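You operate a simulated robot arm through the tools that you are given. There is no shell and no other tool.

You are at the controls of a simulated robot arm. One attempt, no reset.

## Task
Swap the grey hinge in the vice for the green one; lock it.
Fine: the grey hinge goes in the grey tray.

Only the result counts: the job must be done as asked and must still hold three seconds after the hand-in. Knocking over, shifting, dropping, spilling or breaking anything else fails it.

## Robot
A 7-joint arm with a two-finger parallel gripper, fixed in place. Base frame: the origin is on the floor under the middle of its stand, x ahead of it, y to its left, z up; the work surface is at about z = 860. Units: mm, rad, N and s.
It reaches about 1372 mm from its shoulder. Its first joint turns from -2.601 to 2.601 rad. Payload 3.43 kg.
The TCP is the grasp point between the finger pads, 30 mm short of the fingertips. In the tool frame z runs along the fingers and y along their closing line. The gripper opens to 94 mm. The fingers are 28 mm wide and 10 mm thick; the gripper's body (50 by 96 mm) begins 55 mm behind the TCP.
Orientation is told as [roll, pitch, yaw] about the base's x, y, z axes, in that order, counted from this pose: with the fingers straight down and closing along the base's y, the tool's x points along the base's -x, its y along +y and its z along -z.

## Interface
- The arm moves only by the tool play_rows. Its argument "series" is a list of rows, each a list of 6 numbers: the shift along the tool's x, y, z in units of 400 mm (1.0 is 400 mm), then the turn, a rotation vector about the tool's x, y, z in units of 120 degrees (1.0 is 120 degrees). In form: [[x, y, z, wx, wy, wz], ...]. A call has 1 to 20 rows; each row is the pose to reach, as a shift and turn from the pose commanded when the call began, along the tool's axes at that moment. "jaw" is the gripper command, from -1 (fully open) to 1 (shut), values between in proportion, set as the call begins (left out, the last holds). A call with a number of a shift or a turn outside -1 to 1 is refused whole. A row lasts 0.2 s, in which the tool goes at most 50 mm and 0.15 rad; a call with a longer step from one row to the next is refused whole, and so is a gripper value outside its range. Where a pose cannot be reached the arm comes as near as it can. A force on the tool above 90 N (or 10 N above the force at the start of the call, whichever is more), or a blocked arm, ends the call early, and 0.2 s more pass. The fingers move at their own pace (about 45 mm/s each) and stop on an object; they squeeze with about 40 N. The grip force told is the motor's: it shows also when the fingers shut on nothing. Time passes only in rows, and 0.2 s behind the last, so rows that repeat a pose let the fingers close. It gives the time, the measured TCP pose, the force on the tool (base axes), the opening and the grip force at its end, in the units of the frame above (readings bear some noise), with the torque about the TCP (base axes, N m) and any sound that the robot's microphone picked up, and new pictures: "show" is both (left out), scene, wrist or none.
- Cameras (640 x 400 px; columns grow to the right, rows downward): "scene" is fixed at [51.4, -490.3, 1465.7]; the picture's right is [-0.88, -0.48, 0.00], its down [-0.34, 0.61, -0.71] and it looks along [0.34, -0.62, -0.70] (base axes); focal length 316 px, centre (320, 200). "wrist" rides on the gripper at [76, 14, -103] in the tool frame; the picture's right is [-0.18, 0.98, 0.00], its down [-0.75, -0.14, -0.64] and it looks along [-0.63, -0.12, 0.77] (tool axes); focal length 243 px, centre (320, 200). There is no depth. A picture from a camera that has moved, and an enlarged one, comes with that camera's place and axes in the base frame and with its lens. The place of the scene camera against the robot may be out by one fixed shift of up to 12 mm in any direction.
- enlarge(camera, box): a new picture of the part [left, top, right, bottom] of that camera's present view, enlarged. No time passes.
- close_job(): hands the job in; it is judged then, once.

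Places have to be worked out from the pictures, the camera data and where the tool is seen. Open the gripper and draw the arm clear of the work before you hand the job in, unless the task says otherwise.

The tools are called after "Emit:" as a command line: name --pt "numbers of a row" for each row, then --argument value for the rest, lists and objects as JSON in quotes. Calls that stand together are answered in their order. play_rows: Moves the arm, as the interface text tells. Its arguments: {"type":"object","properties":{"series":{"type":"array"},"jaw":{"type":"number"},"show":{"type":"string","enum":["both","scene","wrist","none"]}},"required":["series"]} The other tools are called the same way: enlarge (camera, box) takes an enlarged picture of a part of a camera's view; close_job () hands the job in.

At the start:

```text
time: 0.0
tcp_pos: [557.4, -815.9, 1172.0]
orientation: [0.0, 0.0, 0.0]
wrist_force: [0.0, -0.3, -0.2]
moment: [0.0, -0.02, -0.02]
opening: 94.2
gripper_force: 0.0
```

scene: 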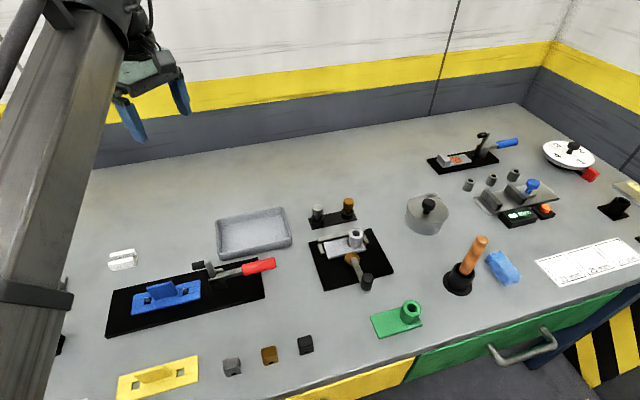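
wrist: 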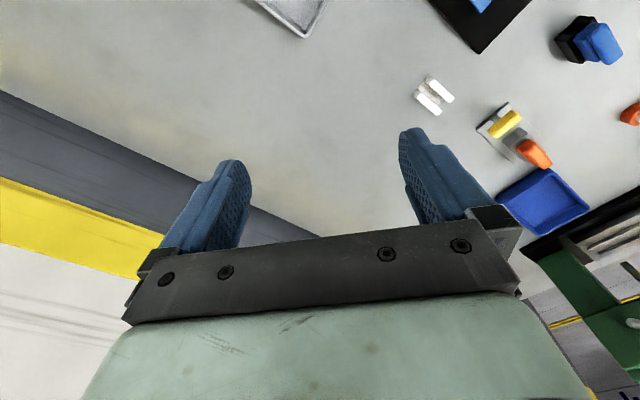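

I begin by looking closely at the vice, the green hinge and the grey tray in the scene view.

Emit:
enlarge --camera "scene" --box '[290, 180, 450, 340]'

Emit:
enlarge --camera "scene" --box '[100, 190, 300, 340]'

Emit:
enlarge --camera "scene" --box '[400, 110, 640, 300]'

```text
2.50 times, centred on (370, 260) of scene
camera zoom: at [51.4, -490.3, 1465.7], right [-0.88, -0.48, 0.0], down [-0.34, 0.61, -0.71], along [0.34, -0.62, -0.7], focal length 789 px, centre (195, 50)
```

zoom: 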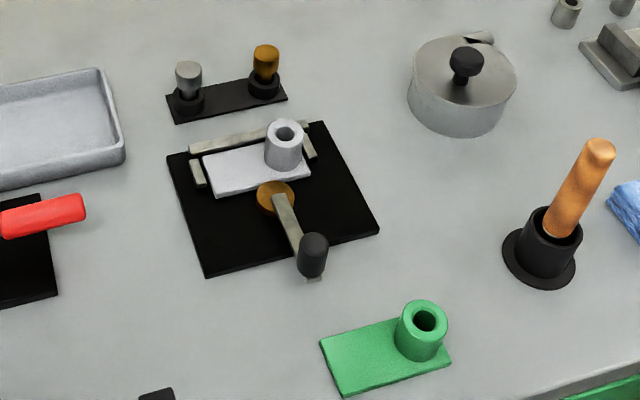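

```text
2.67 times, centred on (200, 265) of scene
camera zoom: at [51.4, -490.3, 1465.7], right [-0.88, -0.48, 0.0], down [-0.34, 0.61, -0.71], along [0.34, -0.62, -0.7], focal length 842 px, centre (640, 27)
```

zoom: 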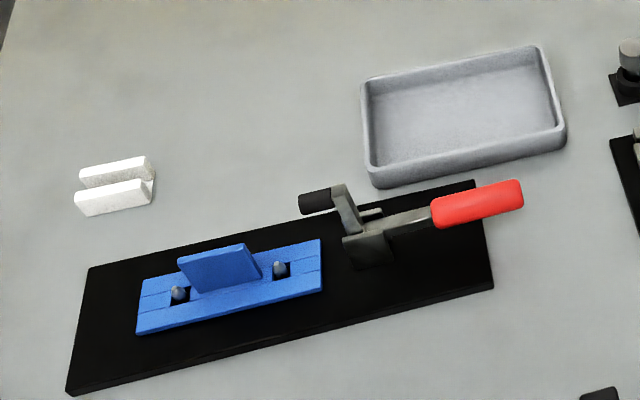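

```text
2.11 times, centred on (520, 205) of scene
camera zoom: at [51.4, -490.3, 1465.7], right [-0.88, -0.48, 0.0], down [-0.34, 0.61, -0.71], along [0.34, -0.62, -0.7], focal length 665 px, centre (-101, 190)
```

zoom: 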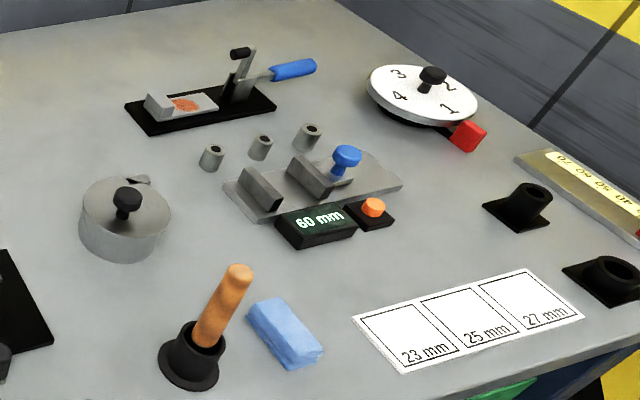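

The vice is the black plate turned about 45° near (190, -890), with a lever-driven cam against the grey hinge. The green hinge is near (50, -790) and the tray near (430, -845). I bring the wrist camera over to see the vice better, turning the tool by -45° on the way.

Emit:
play_rows --pt "0.1 0.01 0.01 0 0 0.04" --pt "0.2 0.02 0.03 0 0 0.08" --pt "0.3 0.03 0.05 0 0 0.125" --pt "0.4 0.04 0.07 0 0 0.165" --pt "0.5 0.05 0.09 0 0 0.21" --pt "0.6 0.06 0.1 0 0 0.25" --pt "0.7 0.065 0.12 0 0 0.29" --pt "0.8 0.07 0.14 0 0 0.335" --pt "0.9 0.075 0.15 0 0 0.375" --pt "0.9 0.075 0.15 0 0 0.375" --jaw -1

```text
time: 2.2
tcp_pos: [195.9, -785.4, 1111.7]
orientation: [0.001, -0.001, -0.788]
wrist_force: [-0.2, -1.0, 0.6]
moment: [-0.01, -0.03, 0.04]
opening: 94.1
gripper_force: 0.1
camera wrist: at [151.9, -722.0, 1215.0], right [0.83, 0.56, 0.0], down [0.43, -0.63, 0.64], along [0.36, -0.53, -0.77], focal length 243 px, centre (320, 200)
```

scene: 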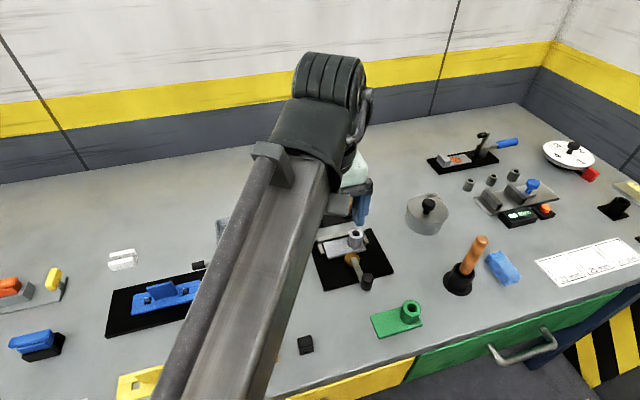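
wrist: 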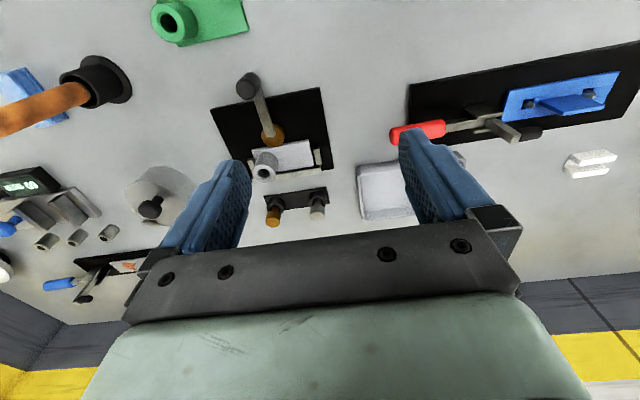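

The wrist camera now sees the vice and both hinges. I enlarge these.

Emit:
enlarge --camera "wrist" --box '[200, 60, 340, 220]'

Emit:
enlarge --camera "wrist" --box '[220, 60, 340, 135]'

Emit:
enlarge --camera "wrist" --box '[120, 0, 280, 100]'

```text
2.50 times, centred on (270, 140) of wrist
camera zoom: at [151.9, -722.0, 1215.0], right [0.83, 0.56, 0.0], down [0.43, -0.63, 0.64], along [0.36, -0.53, -0.77], focal length 606 px, centre (445, 350)
```

zoom: 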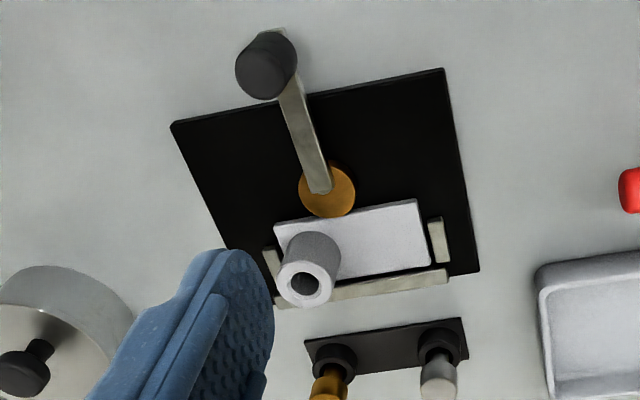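

```text
5.33 times, centred on (280, 98) of wrist
camera zoom: at [151.9, -722.0, 1215.0], right [0.83, 0.56, 0.0], down [0.43, -0.63, 0.64], along [0.36, -0.53, -0.77], focal length 1294 px, centre (533, 747)
```

zoom: 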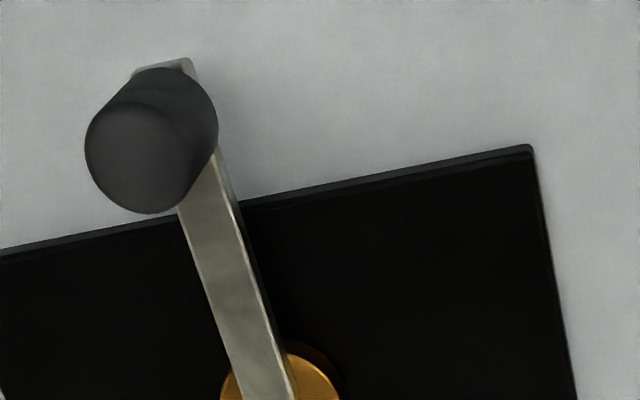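

```text
4.00 times, centred on (200, 50) of wrist
camera zoom: at [151.9, -722.0, 1215.0], right [0.83, 0.56, 0.0], down [0.43, -0.63, 0.64], along [0.36, -0.53, -0.77], focal length 970 px, centre (800, 800)
```

zoom: 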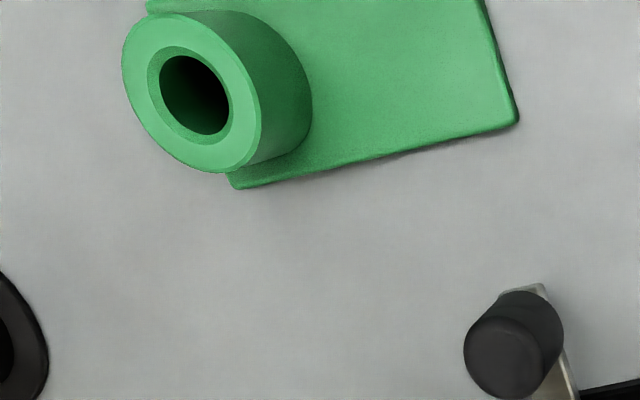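

I enlarge further on the cam disc and the grey hinge to judge contact and the cam's eccentric direction.

Emit:
enlarge --camera "wrist" --box '[240, 105, 320, 155]'

Emit:
enlarge --camera "wrist" --box '[240, 130, 340, 192]'

Emit:
enlarge --camera "scene" --box '[310, 215, 410, 300]'

```text
8.00 times, centred on (280, 130) of wrist
camera zoom: at [151.9, -722.0, 1215.0], right [0.83, 0.56, 0.0], down [0.43, -0.63, 0.64], along [0.36, -0.53, -0.77], focal length 1941 px, centre (640, 760)
```

zoom: 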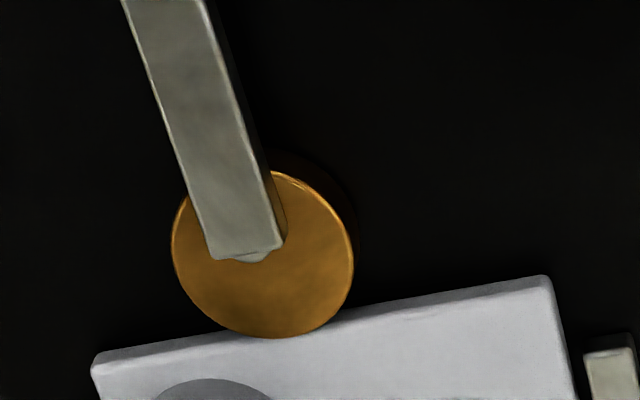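

```text
6.40 times, centred on (290, 161) of wrist
camera zoom: at [151.9, -722.0, 1215.0], right [0.83, 0.56, 0.0], down [0.43, -0.63, 0.64], along [0.36, -0.53, -0.77], focal length 1553 px, centre (512, 450)
```

zoom: 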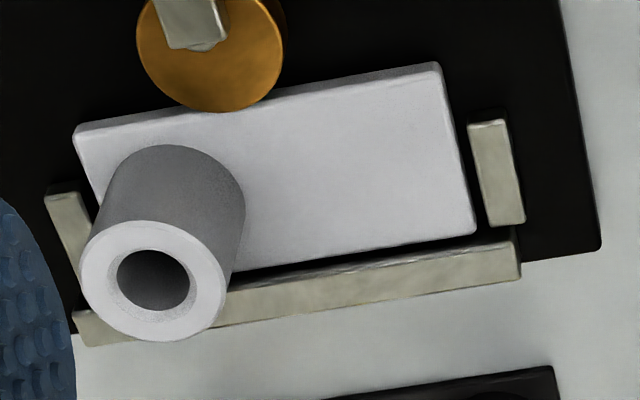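

```text
4.71 times, centred on (360, 258) of scene
camera zoom: at [51.4, -490.3, 1465.7], right [-0.88, -0.48, 0.0], down [-0.34, 0.61, -0.71], along [0.34, -0.62, -0.7], focal length 1486 px, centre (132, -71)
```

zoom: 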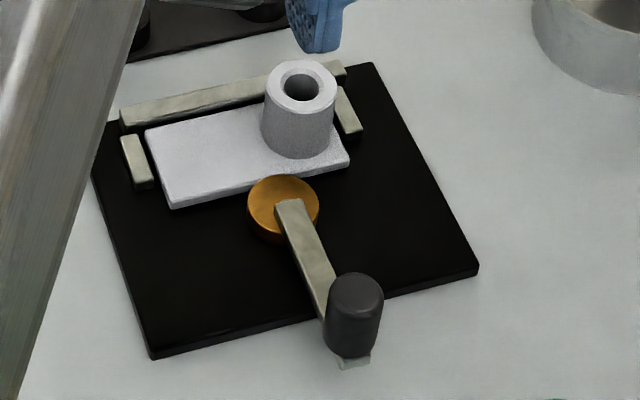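

The lever points straight away from the fence with the cam disc pressing on the grey plate, so the vice is locked. I estimate the pivot at (178, -889), the knob at (127, -834) with its top near z 925, the grey barrel axis at (195, -935) and the green barrel axis at (31, -829). I move above the knob and check before going down.

Emit:
play_rows --pt "0.01 -0.05 0.06 0 0 0" --pt "0.02 -0.1 0.12 0 0 0" --pt "0.03 -0.15 0.18 0 0 0" --pt "0.039 -0.2086 0.255 0 0 0" --pt "0.039 -0.2086 0.255 0 0 0"

```text
time: 3.4
tcp_pos: [125.2, -833.4, 1011.8]
orientation: [0.0, 0.001, -0.786]
wrist_force: [0.2, 0.0, -1.3]
moment: [0.03, -0.02, -0.01]
opening: 94.2
gripper_force: 0.1
camera wrist: at [81.4, -770.5, 1114.8], right [0.83, 0.56, 0.0], down [0.43, -0.63, 0.64], along [0.36, -0.53, -0.77], focal length 243 px, centre (320, 200)
```

scene: 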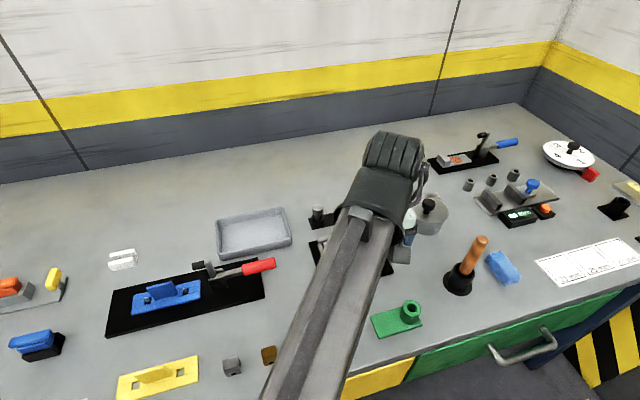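
wrist: 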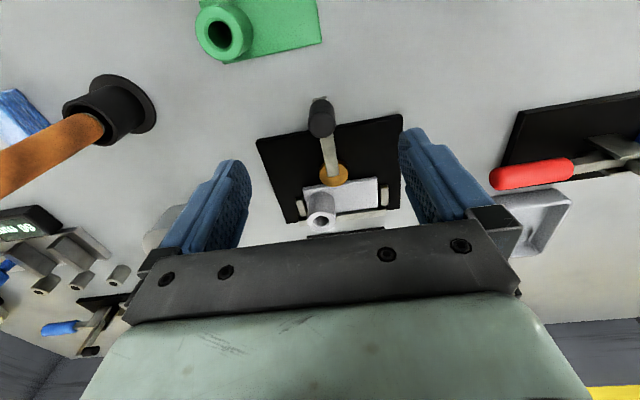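

The knob appears centred between the fingers. I enlarge it to confirm its location and height.

Emit:
enlarge --camera "wrist" --box '[280, 80, 360, 130]'

Emit:
enlarge --camera "wrist" --box '[270, 150, 400, 231]'

```text
8.00 times, centred on (320, 105) of wrist
camera zoom: at [81.4, -770.5, 1114.8], right [0.83, 0.56, 0.0], down [0.43, -0.63, 0.64], along [0.36, -0.53, -0.77], focal length 1941 px, centre (320, 960)
```

zoom: 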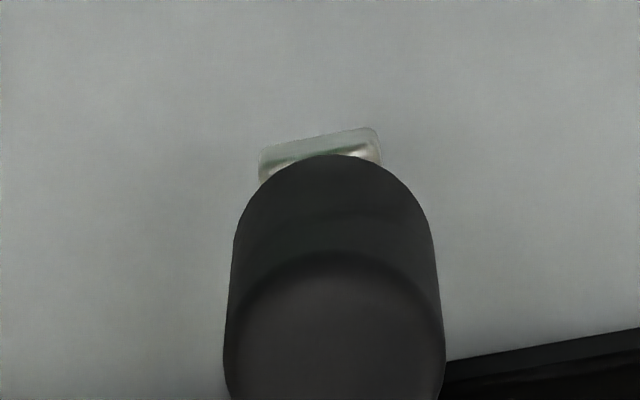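

```text
4.92 times, centred on (335, 190) of wrist
camera zoom: at [81.4, -770.5, 1114.8], right [0.83, 0.56, 0.0], down [0.43, -0.63, 0.64], along [0.36, -0.53, -0.77], focal length 1194 px, centre (246, 247)
```

zoom: 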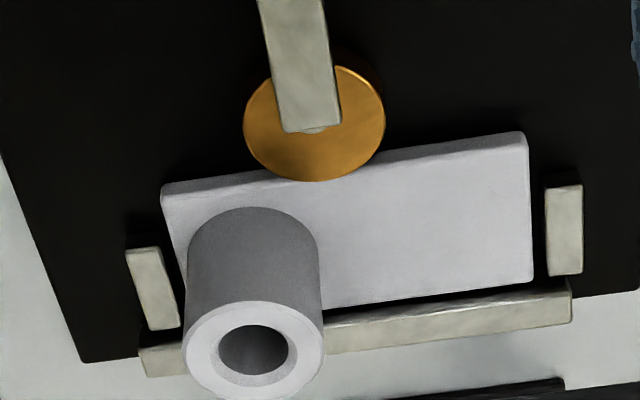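

Triangulating from the two wrist views puts the knob axis at (126.8, -834.9), its top near z 923, the lever top near 885 and the pivot near (178, -888). I lower the open fingers around the knob to TCP z 925.

Emit:
play_rows --pt "-0.0055 0 0.06 0 0 0" --pt "-0.0055 0 0.12 0 0 0" --pt "-0.0055 0 0.17 0 0 0" --pt "-0.0055 0 0.2175 0 0 0" --pt "-0.0055 0 0.2175 0 0 0"

```text
time: 4.6
tcp_pos: [127.9, -835.5, 922.1]
orientation: [0.0, -0.001, -0.787]
wrist_force: [0.4, -0.5, 0.5]
moment: [-0.02, -0.01, -0.03]
opening: 93.8
gripper_force: 0.0
camera wrist: at [84.5, -772.1, 1024.7], right [0.83, 0.56, 0.0], down [0.43, -0.63, 0.64], along [0.36, -0.53, -0.77], focal length 243 px, centre (320, 200)
```

scene: 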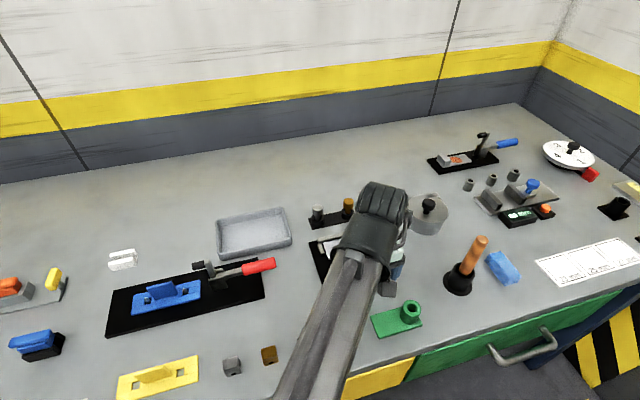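
wrist: 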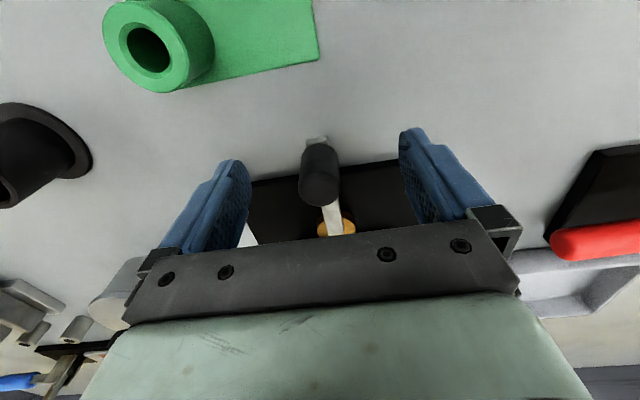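

The knob sits between the pads with the tips about 7 mm above the lever. I close the gripper on it in place.

Emit:
play_rows --pt "0 0 0 0 0 0" --pt "0 0 0 0 0 0" --pt "0 0 0 0 0 0" --pt "0 0 0 0 0 0" --pt "0 0 0 0 0 0" --pt "0 0 0 0 0 0" --jaw 1

```text
time: 6.0
tcp_pos: [128.4, -835.2, 923.2]
orientation: [-0.001, 0.001, -0.787]
wrist_force: [-0.8, -1.6, 0.5]
moment: [-0.01, -0.04, 0.0]
opening: 21.5
gripper_force: 45.3
camera wrist: at [84.4, -772.2, 1025.0], right [0.83, 0.56, 0.0], down [0.43, -0.63, 0.64], along [0.36, -0.53, -0.77], focal length 243 px, centre (320, 200)
```

scene: 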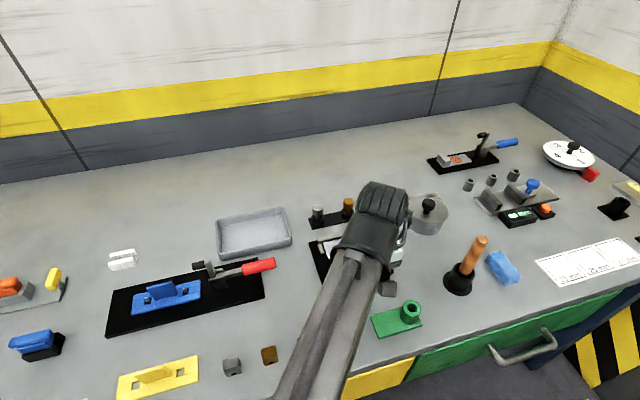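
wrist: 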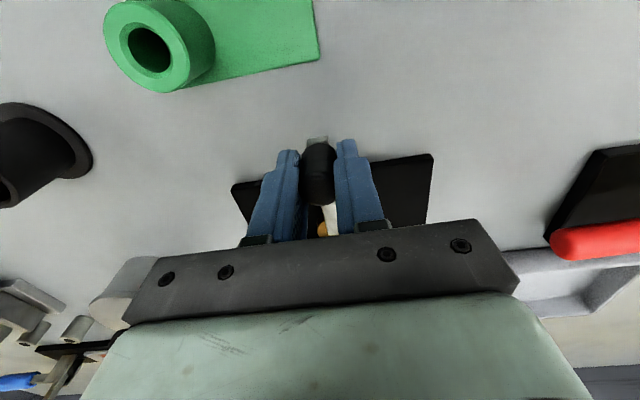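

The knob is held (21.5 mm wide). I try a small 4° swing of the lever towards the tray side, turning the tool with it, and read the force.

Emit:
play_rows --pt "0 0.0032 0 0 0 0.0083" --pt "-0.0001 0.0064 0 0 0 0.0167" --pt "-0.0003 0.0095 0 0 0 0.025" --pt "-0.0004 0.0127 0 0 0 0.0333" --show "wrist"

```text
time: 7.0
tcp_pos: [130.6, -834.1, 922.4]
orientation: [-0.008, -0.001, -0.859]
wrist_force: [-23.1, -37.9, -0.3]
moment: [1.09, 0.27, 0.5]
opening: 21.9
gripper_force: 44.7
camera wrist: at [90.6, -768.4, 1024.7], right [0.86, 0.5, -0.01], down [0.39, -0.66, 0.64], along [0.32, -0.56, -0.76], focal length 243 px, centre (320, 200)
```

wrist: 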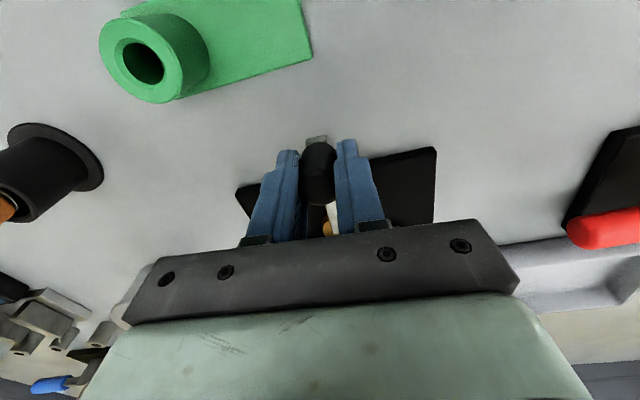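

It resists with about 44 N and barely moves, like a stop. I go back and try the same small swing the other way.

Emit:
play_rows --pt "-0.0001 -0.0064 0 0 0 -0.0167" --pt "-0.0004 -0.0127 0 0 0 -0.0333" --pt "-0.0007 -0.0159 0 0 0 -0.0417" --pt "-0.001 -0.0191 0 0 0 -0.05" --pt "-0.0014 -0.0222 0 0 0 -0.0583" --pt "-0.0018 -0.0254 0 0 0 -0.0667" --show "wrist"

```text
time: 8.4
tcp_pos: [126.3, -838.1, 922.4]
orientation: [0.002, 0.001, -0.714]
wrist_force: [2.8, 0.4, -4.1]
moment: [-0.52, -0.25, 0.12]
opening: 21.9
gripper_force: 44.8
camera wrist: at [76.8, -778.1, 1025.1], right [0.78, 0.62, 0.0], down [0.48, -0.6, 0.64], along [0.4, -0.5, -0.77], focal length 243 px, centre (320, 200)
```

wrist: 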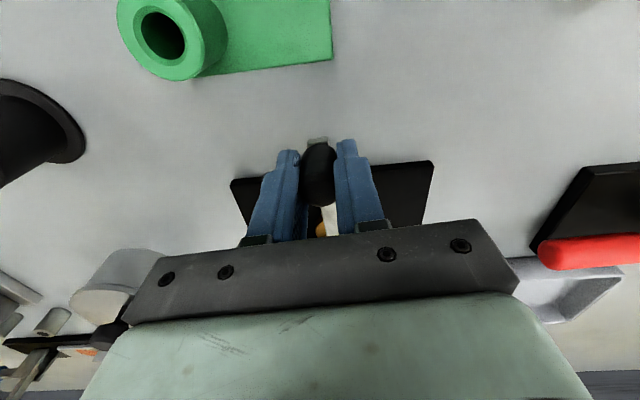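

That way it turns freely (about 3 N). I keep swinging the lever this way by another 40°.

Emit:
play_rows --pt "-0.0007 -0.0159 0 0 0 -0.0417" --pt "-0.0028 -0.0317 0 0 0 -0.0833" --pt "-0.0062 -0.0472 0 0 0 -0.125" --pt "-0.011 -0.0624 0 0 0 -0.1667" --pt "-0.0171 -0.0771 0 0 0 -0.2083" --pt "-0.0245 -0.0913 0 0 0 -0.25" --pt "-0.033 -0.1047 0 0 0 -0.2917" --pt "-0.0427 -0.1173 0 0 0 -0.3333"

```text
time: 10.2
tcp_pos: [106.5, -886.3, 921.0]
orientation: [0.002, -0.001, -0.017]
wrist_force: [-3.7, 9.0, -23.2]
moment: [-0.04, 0.17, 0.67]
opening: 21.8
gripper_force: 45.1
camera wrist: at [30.5, -872.6, 1025.3], right [0.2, 0.98, 0.0], down [0.75, -0.15, 0.64], along [0.63, -0.13, -0.77], focal length 243 px, centre (320, 200)
```

scene: 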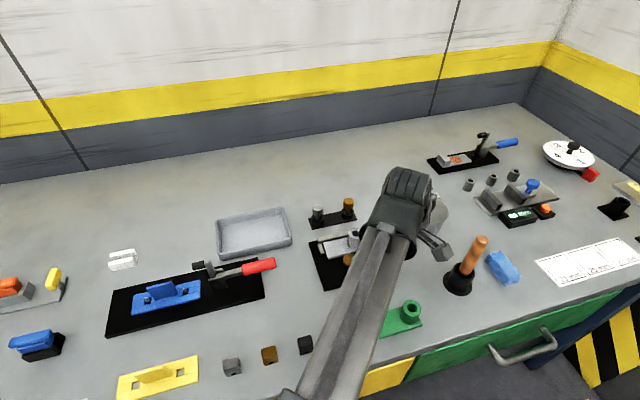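
wrist: 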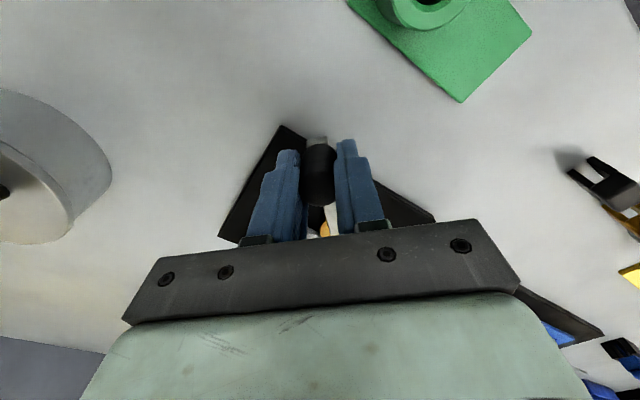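

The lever has turned about 45° with little tangential force. I swing it another 45° and ease the small downward pull by about 2 mm.

Emit:
play_rows --pt "-0.0007 -0.0157 0.002 0 0 -0.0417" --pt "-0.0027 -0.0313 0.004 0 0 -0.0833" --pt "-0.0061 -0.0466 0.005 0 0 -0.125" --pt "-0.0109 -0.0616 0.005 0 0 -0.1667" --pt "-0.0169 -0.0761 0.005 0 0 -0.2083" --pt "-0.0241 -0.09 0.005 0 0 -0.25" --pt "-0.0326 -0.1033 0.005 0 0 -0.2917" --pt "-0.0421 -0.1157 0.005 0 0 -0.3333" --pt "-0.0527 -0.1273 0.005 0 0 -0.375"

```text
time: 12.2
tcp_pos: [126.7, -936.1, 921.1]
orientation: [-0.002, 0.003, 0.77]
wrist_force: [-8.6, -6.7, 30.7]
moment: [-0.32, 0.66, -0.03]
opening: 21.8
gripper_force: 44.5
camera wrist: at [62.1, -979.6, 1024.9], right [-0.55, 0.83, 0.0], down [0.64, 0.42, 0.64], along [0.54, 0.35, -0.77], focal length 243 px, centre (320, 200)
```

scene: 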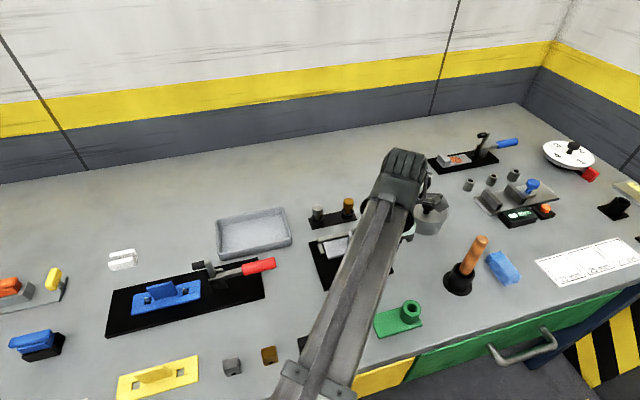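
wrist: 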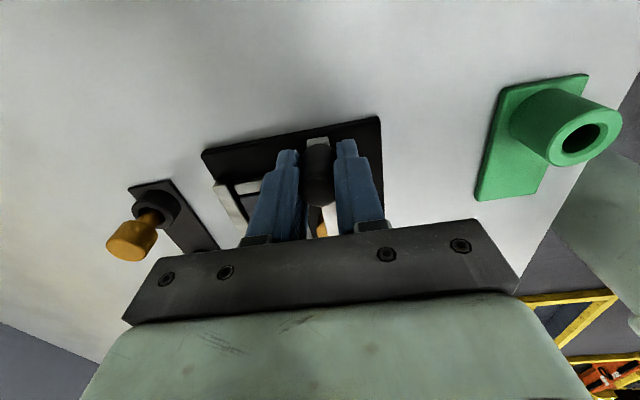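

The lever is now about 90° from locked. I open the fingers partly (about 50 mm) to let go of the knob, then rise straight up.

Emit:
play_rows --pt "0 0 0 0 0 0" --pt "0 0 0 0 0 0" --pt "0 0 0 0 0 0" --jaw -0.06 --show "none"

Emit:
play_rows --pt "0 0 -0.03 0 0 0" --pt "0 0 -0.1 0 0 0" --pt "0 0 -0.18 0 0 0" --pt "0 0 -0.27 0 0 0" --pt "0 0 -0.36 0 0 0" --pt "0 0 -0.36 0 0 0"

```text
time: 13.0
tcp_pos: [128.0, -937.4, 919.9]
orientation: [-0.001, 0.001, 0.769]
wrist_force: [-0.3, -0.3, -0.2]
moment: [0.01, 0.04, -0.04]
opening: 49.8
gripper_force: 0.1
```

```text
time: 14.4
tcp_pos: [128.9, -935.9, 1065.1]
orientation: [0.0, 0.001, 0.767]
wrist_force: [-0.1, 0.5, 0.4]
moment: [-0.02, 0.01, 0.01]
opening: 50.0
gripper_force: 0.0
camera wrist: at [63.5, -979.8, 1166.8], right [-0.55, 0.83, 0.0], down [0.64, 0.42, 0.64], along [0.54, 0.35, -0.77], focal length 243 px, centre (320, 200)
```

scene: 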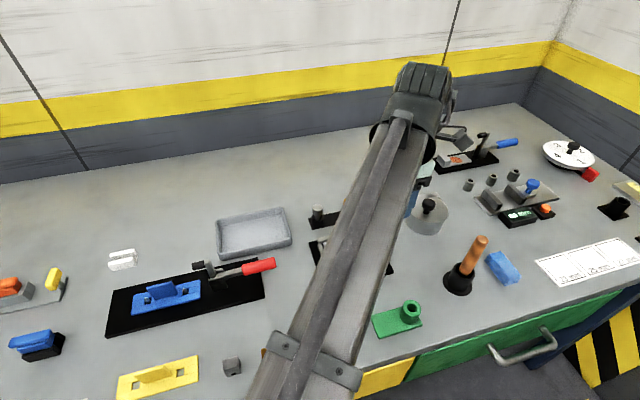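
wrist: 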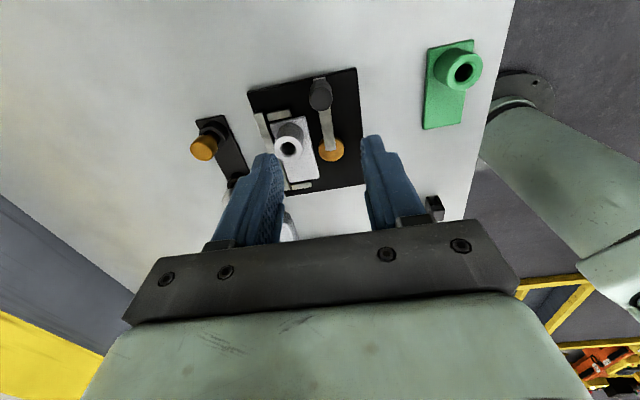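

The lever stayed where I left it. I enlarge the vice from this new side to see the gap between cam and hinge and to triangulate the barrel.

Emit:
enlarge --camera "wrist" --box '[240, 60, 380, 200]'

Emit:
enlarge --camera "wrist" --box '[255, 110, 351, 170]'

Emit:
enlarge --camera "wrist" --box '[400, 30, 512, 135]'

```text
2.86 times, centred on (310, 130) of wrist
camera zoom: at [63.5, -979.8, 1166.8], right [-0.55, 0.83, 0.0], down [0.64, 0.42, 0.64], along [0.54, 0.35, -0.77], focal length 693 px, centre (349, 400)
```

zoom: 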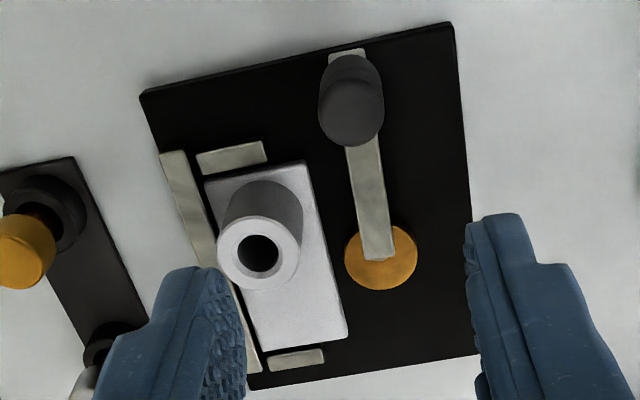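

```text
6.67 times, centred on (303, 140) of wrist
camera zoom: at [63.5, -979.8, 1166.8], right [-0.55, 0.83, 0.0], down [0.64, 0.42, 0.64], along [0.54, 0.35, -0.77], focal length 1618 px, centre (433, 600)
```

zoom: 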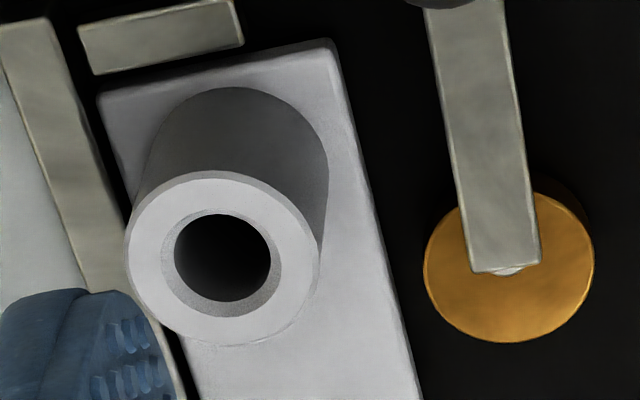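

```text
3.81 times, centred on (456, 82) of wrist
camera zoom: at [63.5, -979.8, 1166.8], right [-0.55, 0.83, 0.0], down [0.64, 0.42, 0.64], along [0.54, 0.35, -0.77], focal length 924 px, centre (-198, 648)
```

zoom: 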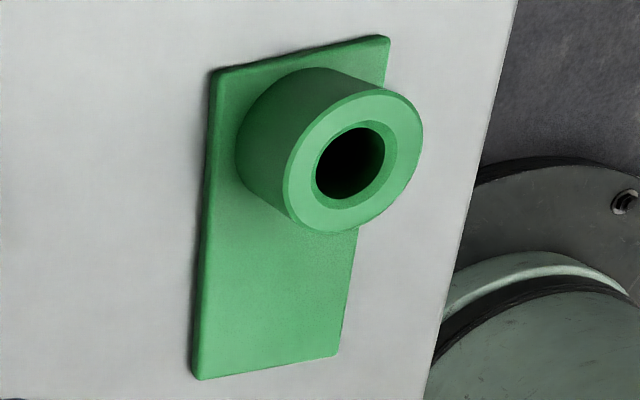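

The cam has backed off about 7 mm from the grey plate. Triangulation gives the grey barrel axis at (196, -936) with top z about 911, and the green barrel axis at (32, -829) with top z about 900, both hinges lying at about 45°. I go above the grey barrel with the tool turned back to -45°, so the fingers close along the plate's length.

Emit:
play_rows --pt "-0.0104 -0.0097 0 0 0 0.0618" --pt "-0.0209 -0.0194 0 0 0 0.1236" --pt "-0.0313 -0.0291 0 0 0 0.1854" --pt "-0.0418 -0.0388 0.01 0 0 0.2472" --pt "-0.0522 -0.0485 0.025 0 0 0.309" --pt "-0.0626 -0.0583 0.04 0 0 0.3708" --pt "-0.0731 -0.068 0.06 0 0 0.4326" --pt "-0.0835 -0.0777 0.08 0 0 0.4944" --pt "-0.094 -0.0874 0.1 0 0 0.5562" --pt "-0.1044 -0.0971 0.12 0 0 0.618" --pt "-0.1149 -0.1068 0.14 0 0 0.6798" --pt "-0.1253 -0.1165 0.15 0 0 0.7417" --pt "-0.1253 -0.1165 0.15 0 0 0.7417" --jaw -0.36

```text
time: 17.2
tcp_pos: [194.9, -937.2, 1004.9]
orientation: [0.0, -0.001, -0.788]
wrist_force: [-1.1, 0.1, 0.6]
moment: [0.02, 0.0, 0.01]
opening: 63.9
gripper_force: 0.1
camera wrist: at [151.6, -873.0, 1108.5], right [0.83, 0.56, 0.0], down [0.43, -0.63, 0.64], along [0.36, -0.53, -0.77], focal length 243 px, centre (320, 200)
```

scene: 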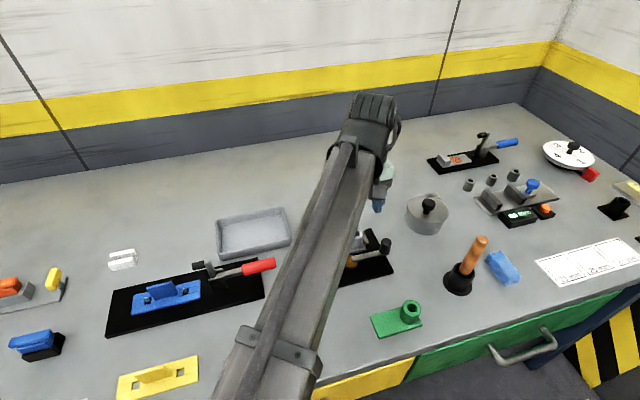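
wrist: 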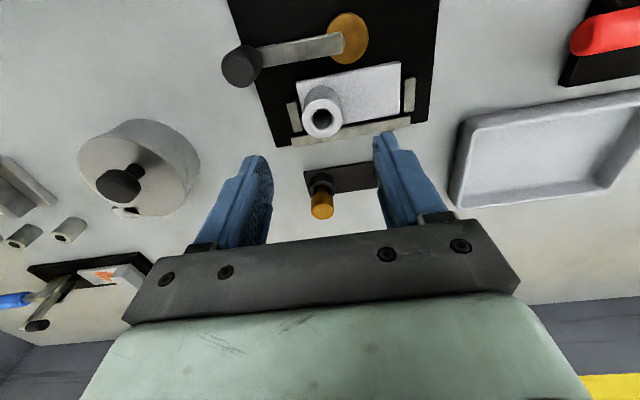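

The barrel shows between the fingers almost exactly where expected. A close view will confirm the centring before I go down.

Emit:
enlarge --camera "wrist" --box '[270, 55, 430, 155]'

```text
4.00 times, centred on (350, 105) of wrist
camera zoom: at [151.6, -873.0, 1108.5], right [0.83, 0.56, 0.0], down [0.43, -0.63, 0.64], along [0.36, -0.53, -0.77], focal length 970 px, centre (200, 580)
```

zoom: 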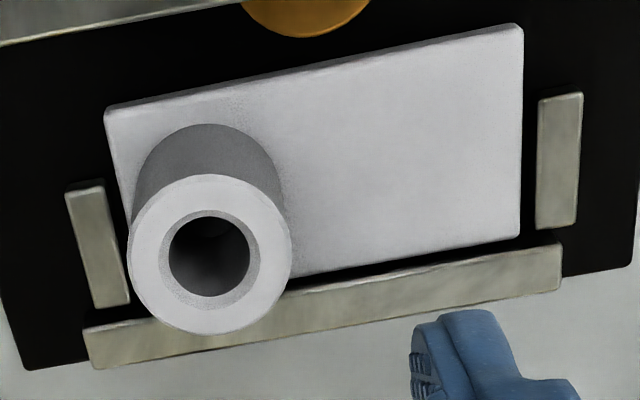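

The barrel axis is within about 1 mm of the tool axis. I lower to TCP z 917 so the fingertips stay above the side stops.

Emit:
play_rows --pt "0 0.002 0.06 0 0 0" --pt "0 0.002 0.12 0 0 0" --pt "0 0.002 0.17 0 0 0" --pt "0 0.002 0.2 0 0 0" --pt "0 0.002 0.22 0 0 0" --pt "0 0.002 0.22 0 0 0"

```text
time: 18.6
tcp_pos: [194.5, -934.1, 917.2]
orientation: [0.0, -0.001, -0.786]
wrist_force: [-0.3, -0.1, -0.5]
moment: [0.0, 0.04, 0.0]
opening: 64.2
gripper_force: 0.1
camera wrist: at [151.2, -870.2, 1019.7], right [0.83, 0.56, 0.0], down [0.43, -0.63, 0.64], along [0.36, -0.53, -0.77], focal length 243 px, centre (320, 200)
```

scene: 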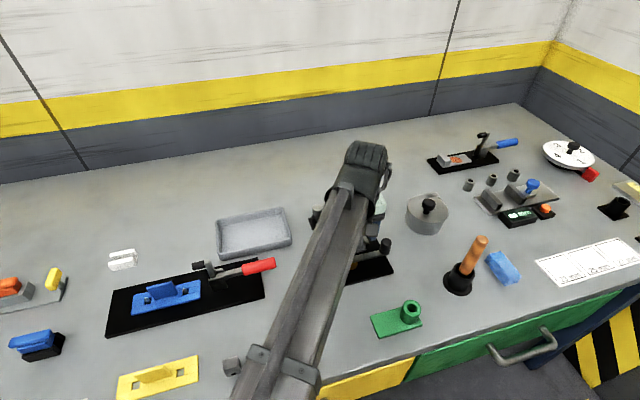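
wrist: 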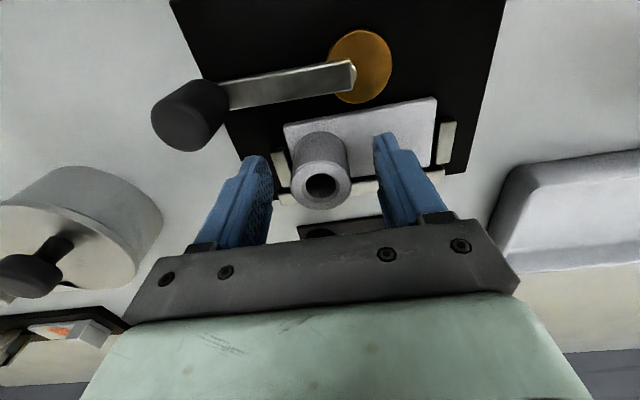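

The fingers are around the barrel; the axis is about 2 mm toward the fence from the tool. I shift by that and close on it.

Emit:
play_rows --pt "-0.004 0 0 0 0 0" --pt "-0.004 0 0 0 0 0" --pt "-0.004 0 0 0 0 0" --pt "-0.004 0 0 0 0 0" --pt "-0.004 0 0 0 0 0" --jaw 1 --show "wrist"

```text
time: 19.8
tcp_pos: [196.7, -935.2, 916.1]
orientation: [0.0, 0.001, -0.786]
wrist_force: [-1.0, -0.8, 1.4]
moment: [0.09, -0.06, -0.02]
opening: 33.3
gripper_force: 39.7
camera wrist: at [152.6, -871.9, 1019.6], right [0.83, 0.56, 0.0], down [0.43, -0.63, 0.64], along [0.36, -0.53, -0.77], focal length 243 px, centre (320, 200)
```

wrist: 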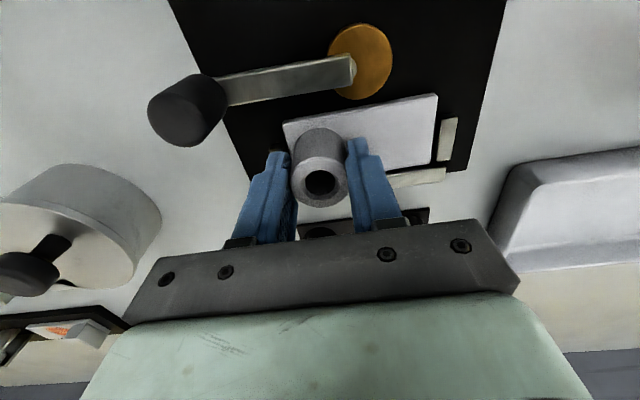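

Held at 33.3 mm. I lift the grey hinge straight up, slowly at first.

Emit:
play_rows --pt "0 0 -0.01 0 0 0" --pt "0 0 -0.025 0 0 0" --pt "0 0 -0.06 0 0 0" --pt "0 0 -0.11 0 0 0" --pt "0 0 -0.16 0 0 0" --pt "0 0 -0.2075 0 0 0" --pt "0 0 -0.2075 0 0 0"

```text
time: 21.4
tcp_pos: [195.8, -934.8, 1000.0]
orientation: [-0.001, -0.001, -0.786]
wrist_force: [0.2, 0.3, -4.2]
moment: [-0.02, 0.04, -0.02]
opening: 33.5
gripper_force: 40.2
camera wrist: at [151.4, -871.5, 1102.9], right [0.83, 0.56, 0.0], down [0.43, -0.63, 0.64], along [0.36, -0.53, -0.77], focal length 243 px, centre (320, 200)
```

scene: 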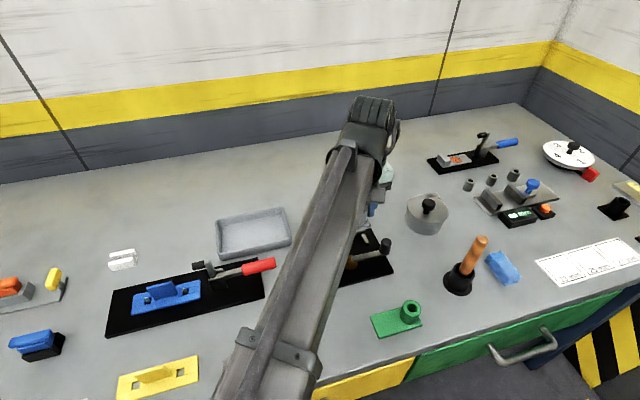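
wrist: 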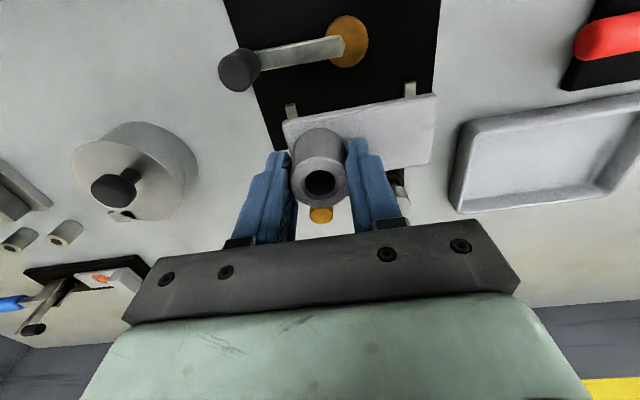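

The grey hinge is off the vice, level, weighing about 4 N. I carry it, slightly higher, to above the grey tray (barrel target about (408, -869)).

Emit:
play_rows --pt "-0.02 0.04 -0.04 0 0 0" --pt "-0.06 0.12 -0.07 0 0 0" --pt "-0.1 0.2 -0.075 0 0 0" --pt "-0.14 0.28 -0.075 0 0 0" --pt "-0.18 0.355 -0.075 0 0 0" --pt "-0.22 0.43 -0.075 0 0 0" --pt "-0.2528 0.4898 -0.075 0 0 0" --pt "-0.2528 0.4898 -0.075 0 0 0"

```text
time: 23.2
tcp_pos: [406.9, -869.5, 1029.0]
orientation: [0.0, -0.001, -0.786]
wrist_force: [-0.4, 0.3, -3.2]
moment: [0.0, 0.03, 0.0]
opening: 33.7
gripper_force: 39.8
camera wrist: at [362.5, -805.7, 1131.4], right [0.83, 0.56, 0.0], down [0.43, -0.63, 0.64], along [0.36, -0.53, -0.77], focal length 243 px, centre (320, 200)
```

scene: 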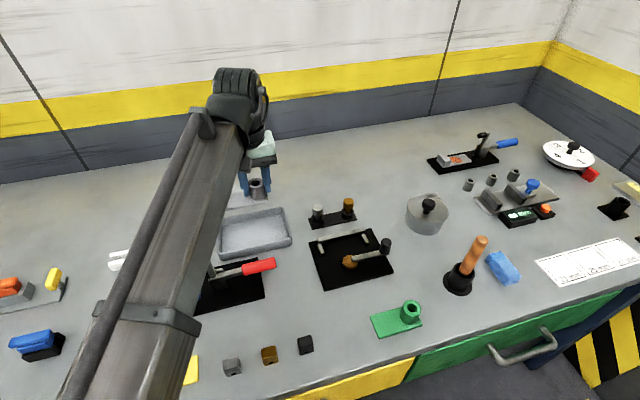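
wrist: 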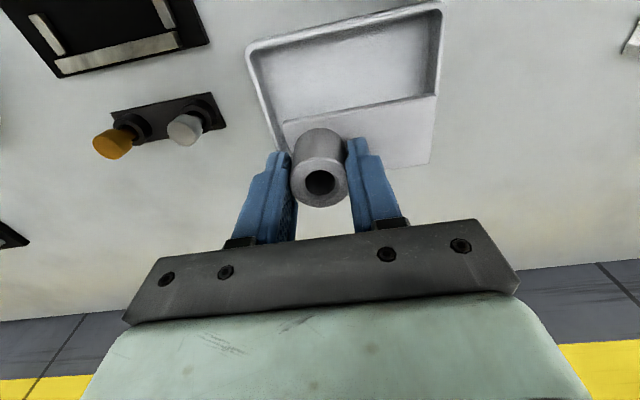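

The tray's long front edge runs from about (330, -870) to (443, -756), so its centre is near (427, -850) and the hinge is right over it. I lower it to about 10 mm above the tray floor.

Emit:
play_rows --pt "0 0 0.07 0 0 0" --pt "0 0 0.14 0 0 0" --pt "0 0 0.2 0 0 0" --pt "0 0 0.24 0 0 0" --pt "0 0 0.26 0 0 0" --pt "0 0 0.26 0 0 0"

```text
time: 24.6
tcp_pos: [408.0, -869.4, 925.5]
orientation: [-0.001, 0.001, -0.786]
wrist_force: [-0.2, 0.1, -3.1]
moment: [-0.02, 0.02, 0.0]
opening: 34.0
gripper_force: 40.1
camera wrist: at [362.8, -805.9, 1028.3], right [0.83, 0.56, 0.0], down [0.43, -0.63, 0.64], along [0.36, -0.53, -0.77], focal length 243 px, centre (320, 200)
```

scene: 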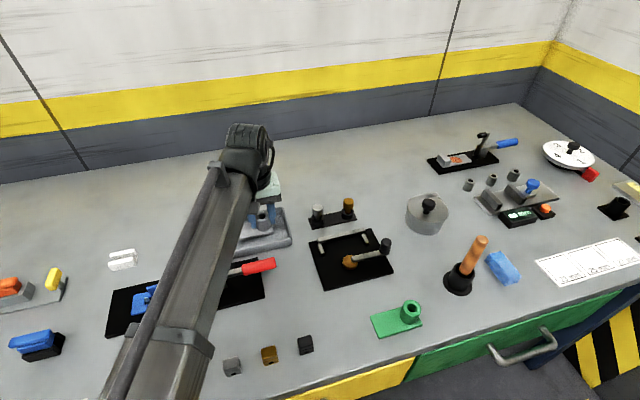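
wrist: 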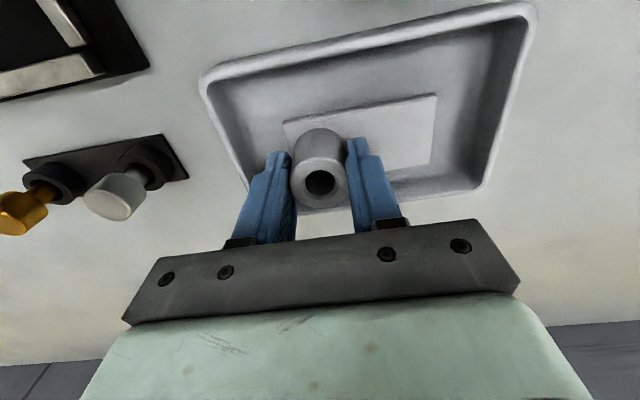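

The hinge lies inside the tray outline. I lower in small steps, watching the force for contact.

Emit:
play_rows --pt "0 0 0.005 0 0 0" --pt "0 0 0.01 0 0 0" --pt "0 0 0.015 0 0 0" --pt "0 0 0.02 0 0 0" --show "none"

Emit:
play_rows --pt "0 0 0.0025 0 0 0" --pt "0 0 0.005 0 0 0" --show "none"

```text
time: 25.6
tcp_pos: [407.7, -868.4, 918.3]
orientation: [0.001, 0.0, -0.786]
wrist_force: [-0.2, 0.5, -3.3]
moment: [-0.01, 0.03, -0.01]
opening: 33.5
gripper_force: 40.0
```

```text
time: 26.2
tcp_pos: [408.2, -869.3, 916.6]
orientation: [0.0, -0.002, -0.784]
wrist_force: [0.0, 0.1, -3.5]
moment: [0.0, 0.03, -0.01]
opening: 33.6
gripper_force: 40.3
```

No contact yet at z about 916. I keep lowering in small steps.

Emit:
play_rows --pt "0 0 0.0025 0 0 0" --pt "0 0 0.005 0 0 0" --show "none"

Emit:
play_rows --pt "0 0 0.0025 0 0 0" --pt "0 0 0.005 0 0 0" --show "wrist"

```text
time: 26.8
tcp_pos: [406.8, -870.1, 913.9]
orientation: [0.0, 0.001, -0.786]
wrist_force: [-0.1, 0.1, -3.1]
moment: [-0.05, 0.02, -0.01]
opening: 33.6
gripper_force: 40.0
```

```text
time: 27.4
tcp_pos: [407.5, -870.1, 911.6]
orientation: [0.0, 0.0, -0.786]
wrist_force: [-1.1, -0.5, 1.6]
moment: [0.22, -0.14, 0.06]
opening: 33.6
gripper_force: 40.1
camera wrist: at [362.9, -806.2, 1014.7], right [0.83, 0.56, 0.0], down [0.43, -0.63, 0.64], along [0.36, -0.53, -0.77], focal length 243 px, centre (320, 200)
```

wrist: 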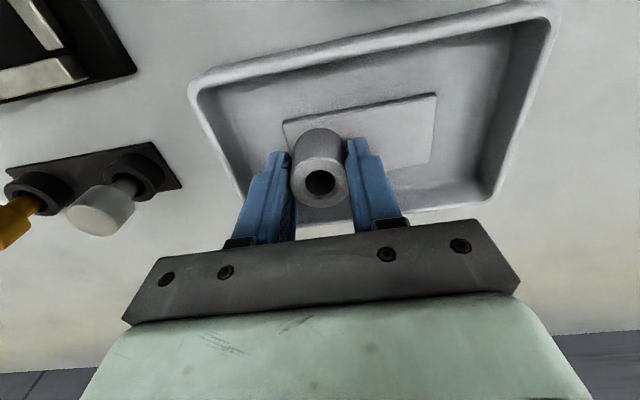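

The hinge has touched the tray floor (force went from -3 to +1.6 N). I open modestly to release and lift straight up.

Emit:
play_rows --pt "0 0 0 0 0 0" --pt "0 0 0 0 0 0" --pt "0 0 0 0 0 0" --jaw -0.1 --show "none"

Emit:
play_rows --pt "0 0 -0.01 0 0 0" --pt "0 0 -0.04 0 0 0" --pt "0 0 -0.1 0 0 0" --pt "0 0 -0.18 0 0 0" --pt "0 0 -0.27 0 0 0" --pt "0 0 -0.3 0 0 0" --pt "0 0 -0.3 0 0 0"

```text
time: 28.2
tcp_pos: [407.4, -869.9, 911.9]
orientation: [0.0, 0.001, -0.785]
wrist_force: [0.4, 0.4, -0.4]
moment: [0.0, -0.01, -0.04]
opening: 51.7
gripper_force: 0.2
```

```text
time: 29.8
tcp_pos: [408.0, -870.6, 1031.8]
orientation: [0.0, 0.0, -0.785]
wrist_force: [0.0, 0.4, 0.2]
moment: [-0.04, 0.0, 0.03]
opening: 51.7
gripper_force: 0.1
camera wrist: at [362.8, -806.7, 1133.9], right [0.83, 0.56, 0.0], down [0.43, -0.63, 0.64], along [0.36, -0.53, -0.77], focal length 243 px, centre (320, 200)
```

scene: 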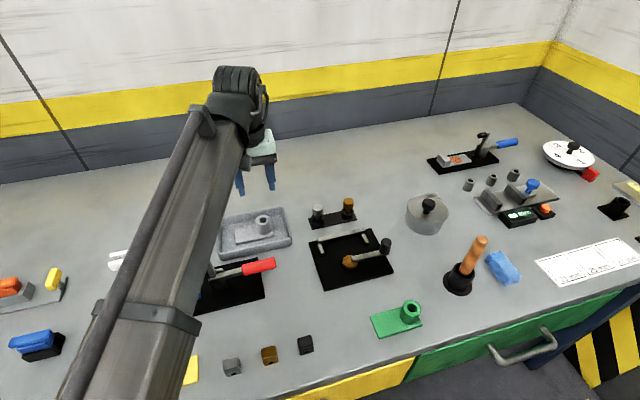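
wrist: 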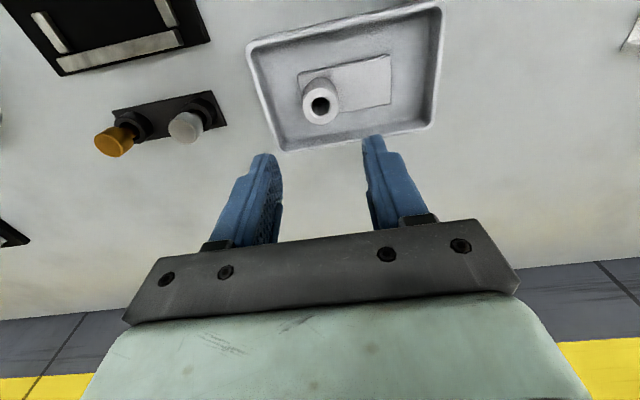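

The grey hinge sits flat in the grey tray. With the vice free in the scene view, I enlarge the empty nest and the green hinge.

Emit:
enlarge --camera "scene" --box '[300, 220, 404, 290]'

Emit:
enlarge --camera "scene" --box '[205, 190, 305, 265]'

Emit:
enlarge --camera "scene" --box '[360, 290, 440, 345]'

```text
5.71 times, centred on (352, 255) of scene
camera zoom: at [51.4, -490.3, 1465.7], right [-0.88, -0.48, 0.0], down [-0.34, 0.61, -0.71], along [0.34, -0.62, -0.7], focal length 1804 px, centre (137, -114)
```

zoom: 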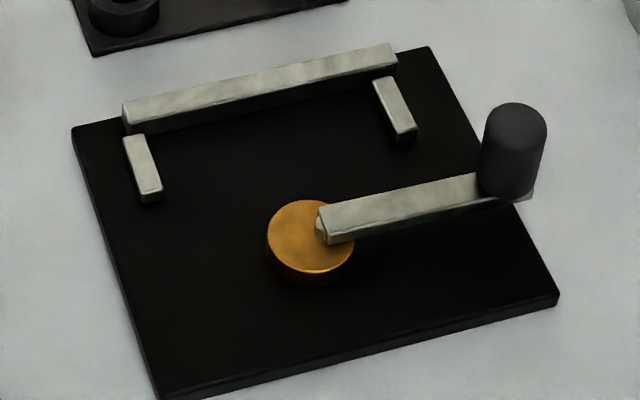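

```text
5.33 times, centred on (255, 228) of scene
camera zoom: at [51.4, -490.3, 1465.7], right [-0.88, -0.48, 0.0], down [-0.34, 0.61, -0.71], along [0.34, -0.62, -0.7], focal length 1684 px, centre (667, 53)
```

zoom: 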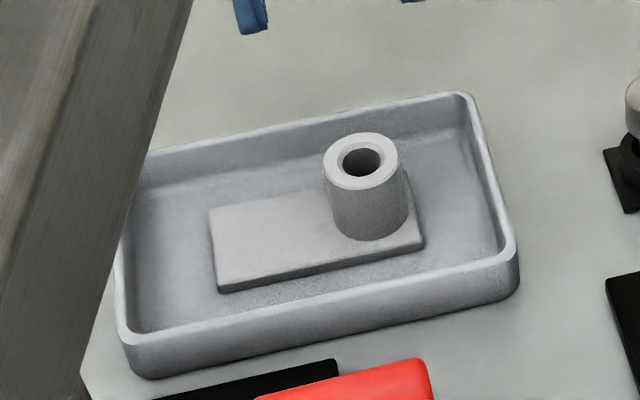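

```text
7.27 times, centred on (400, 318) of scene
camera zoom: at [51.4, -490.3, 1465.7], right [-0.88, -0.48, 0.0], down [-0.34, 0.61, -0.71], along [0.34, -0.62, -0.7], focal length 2296 px, centre (-262, -654)
```

zoom: 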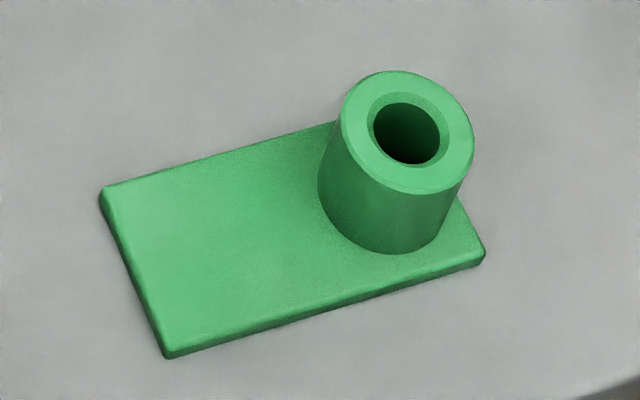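

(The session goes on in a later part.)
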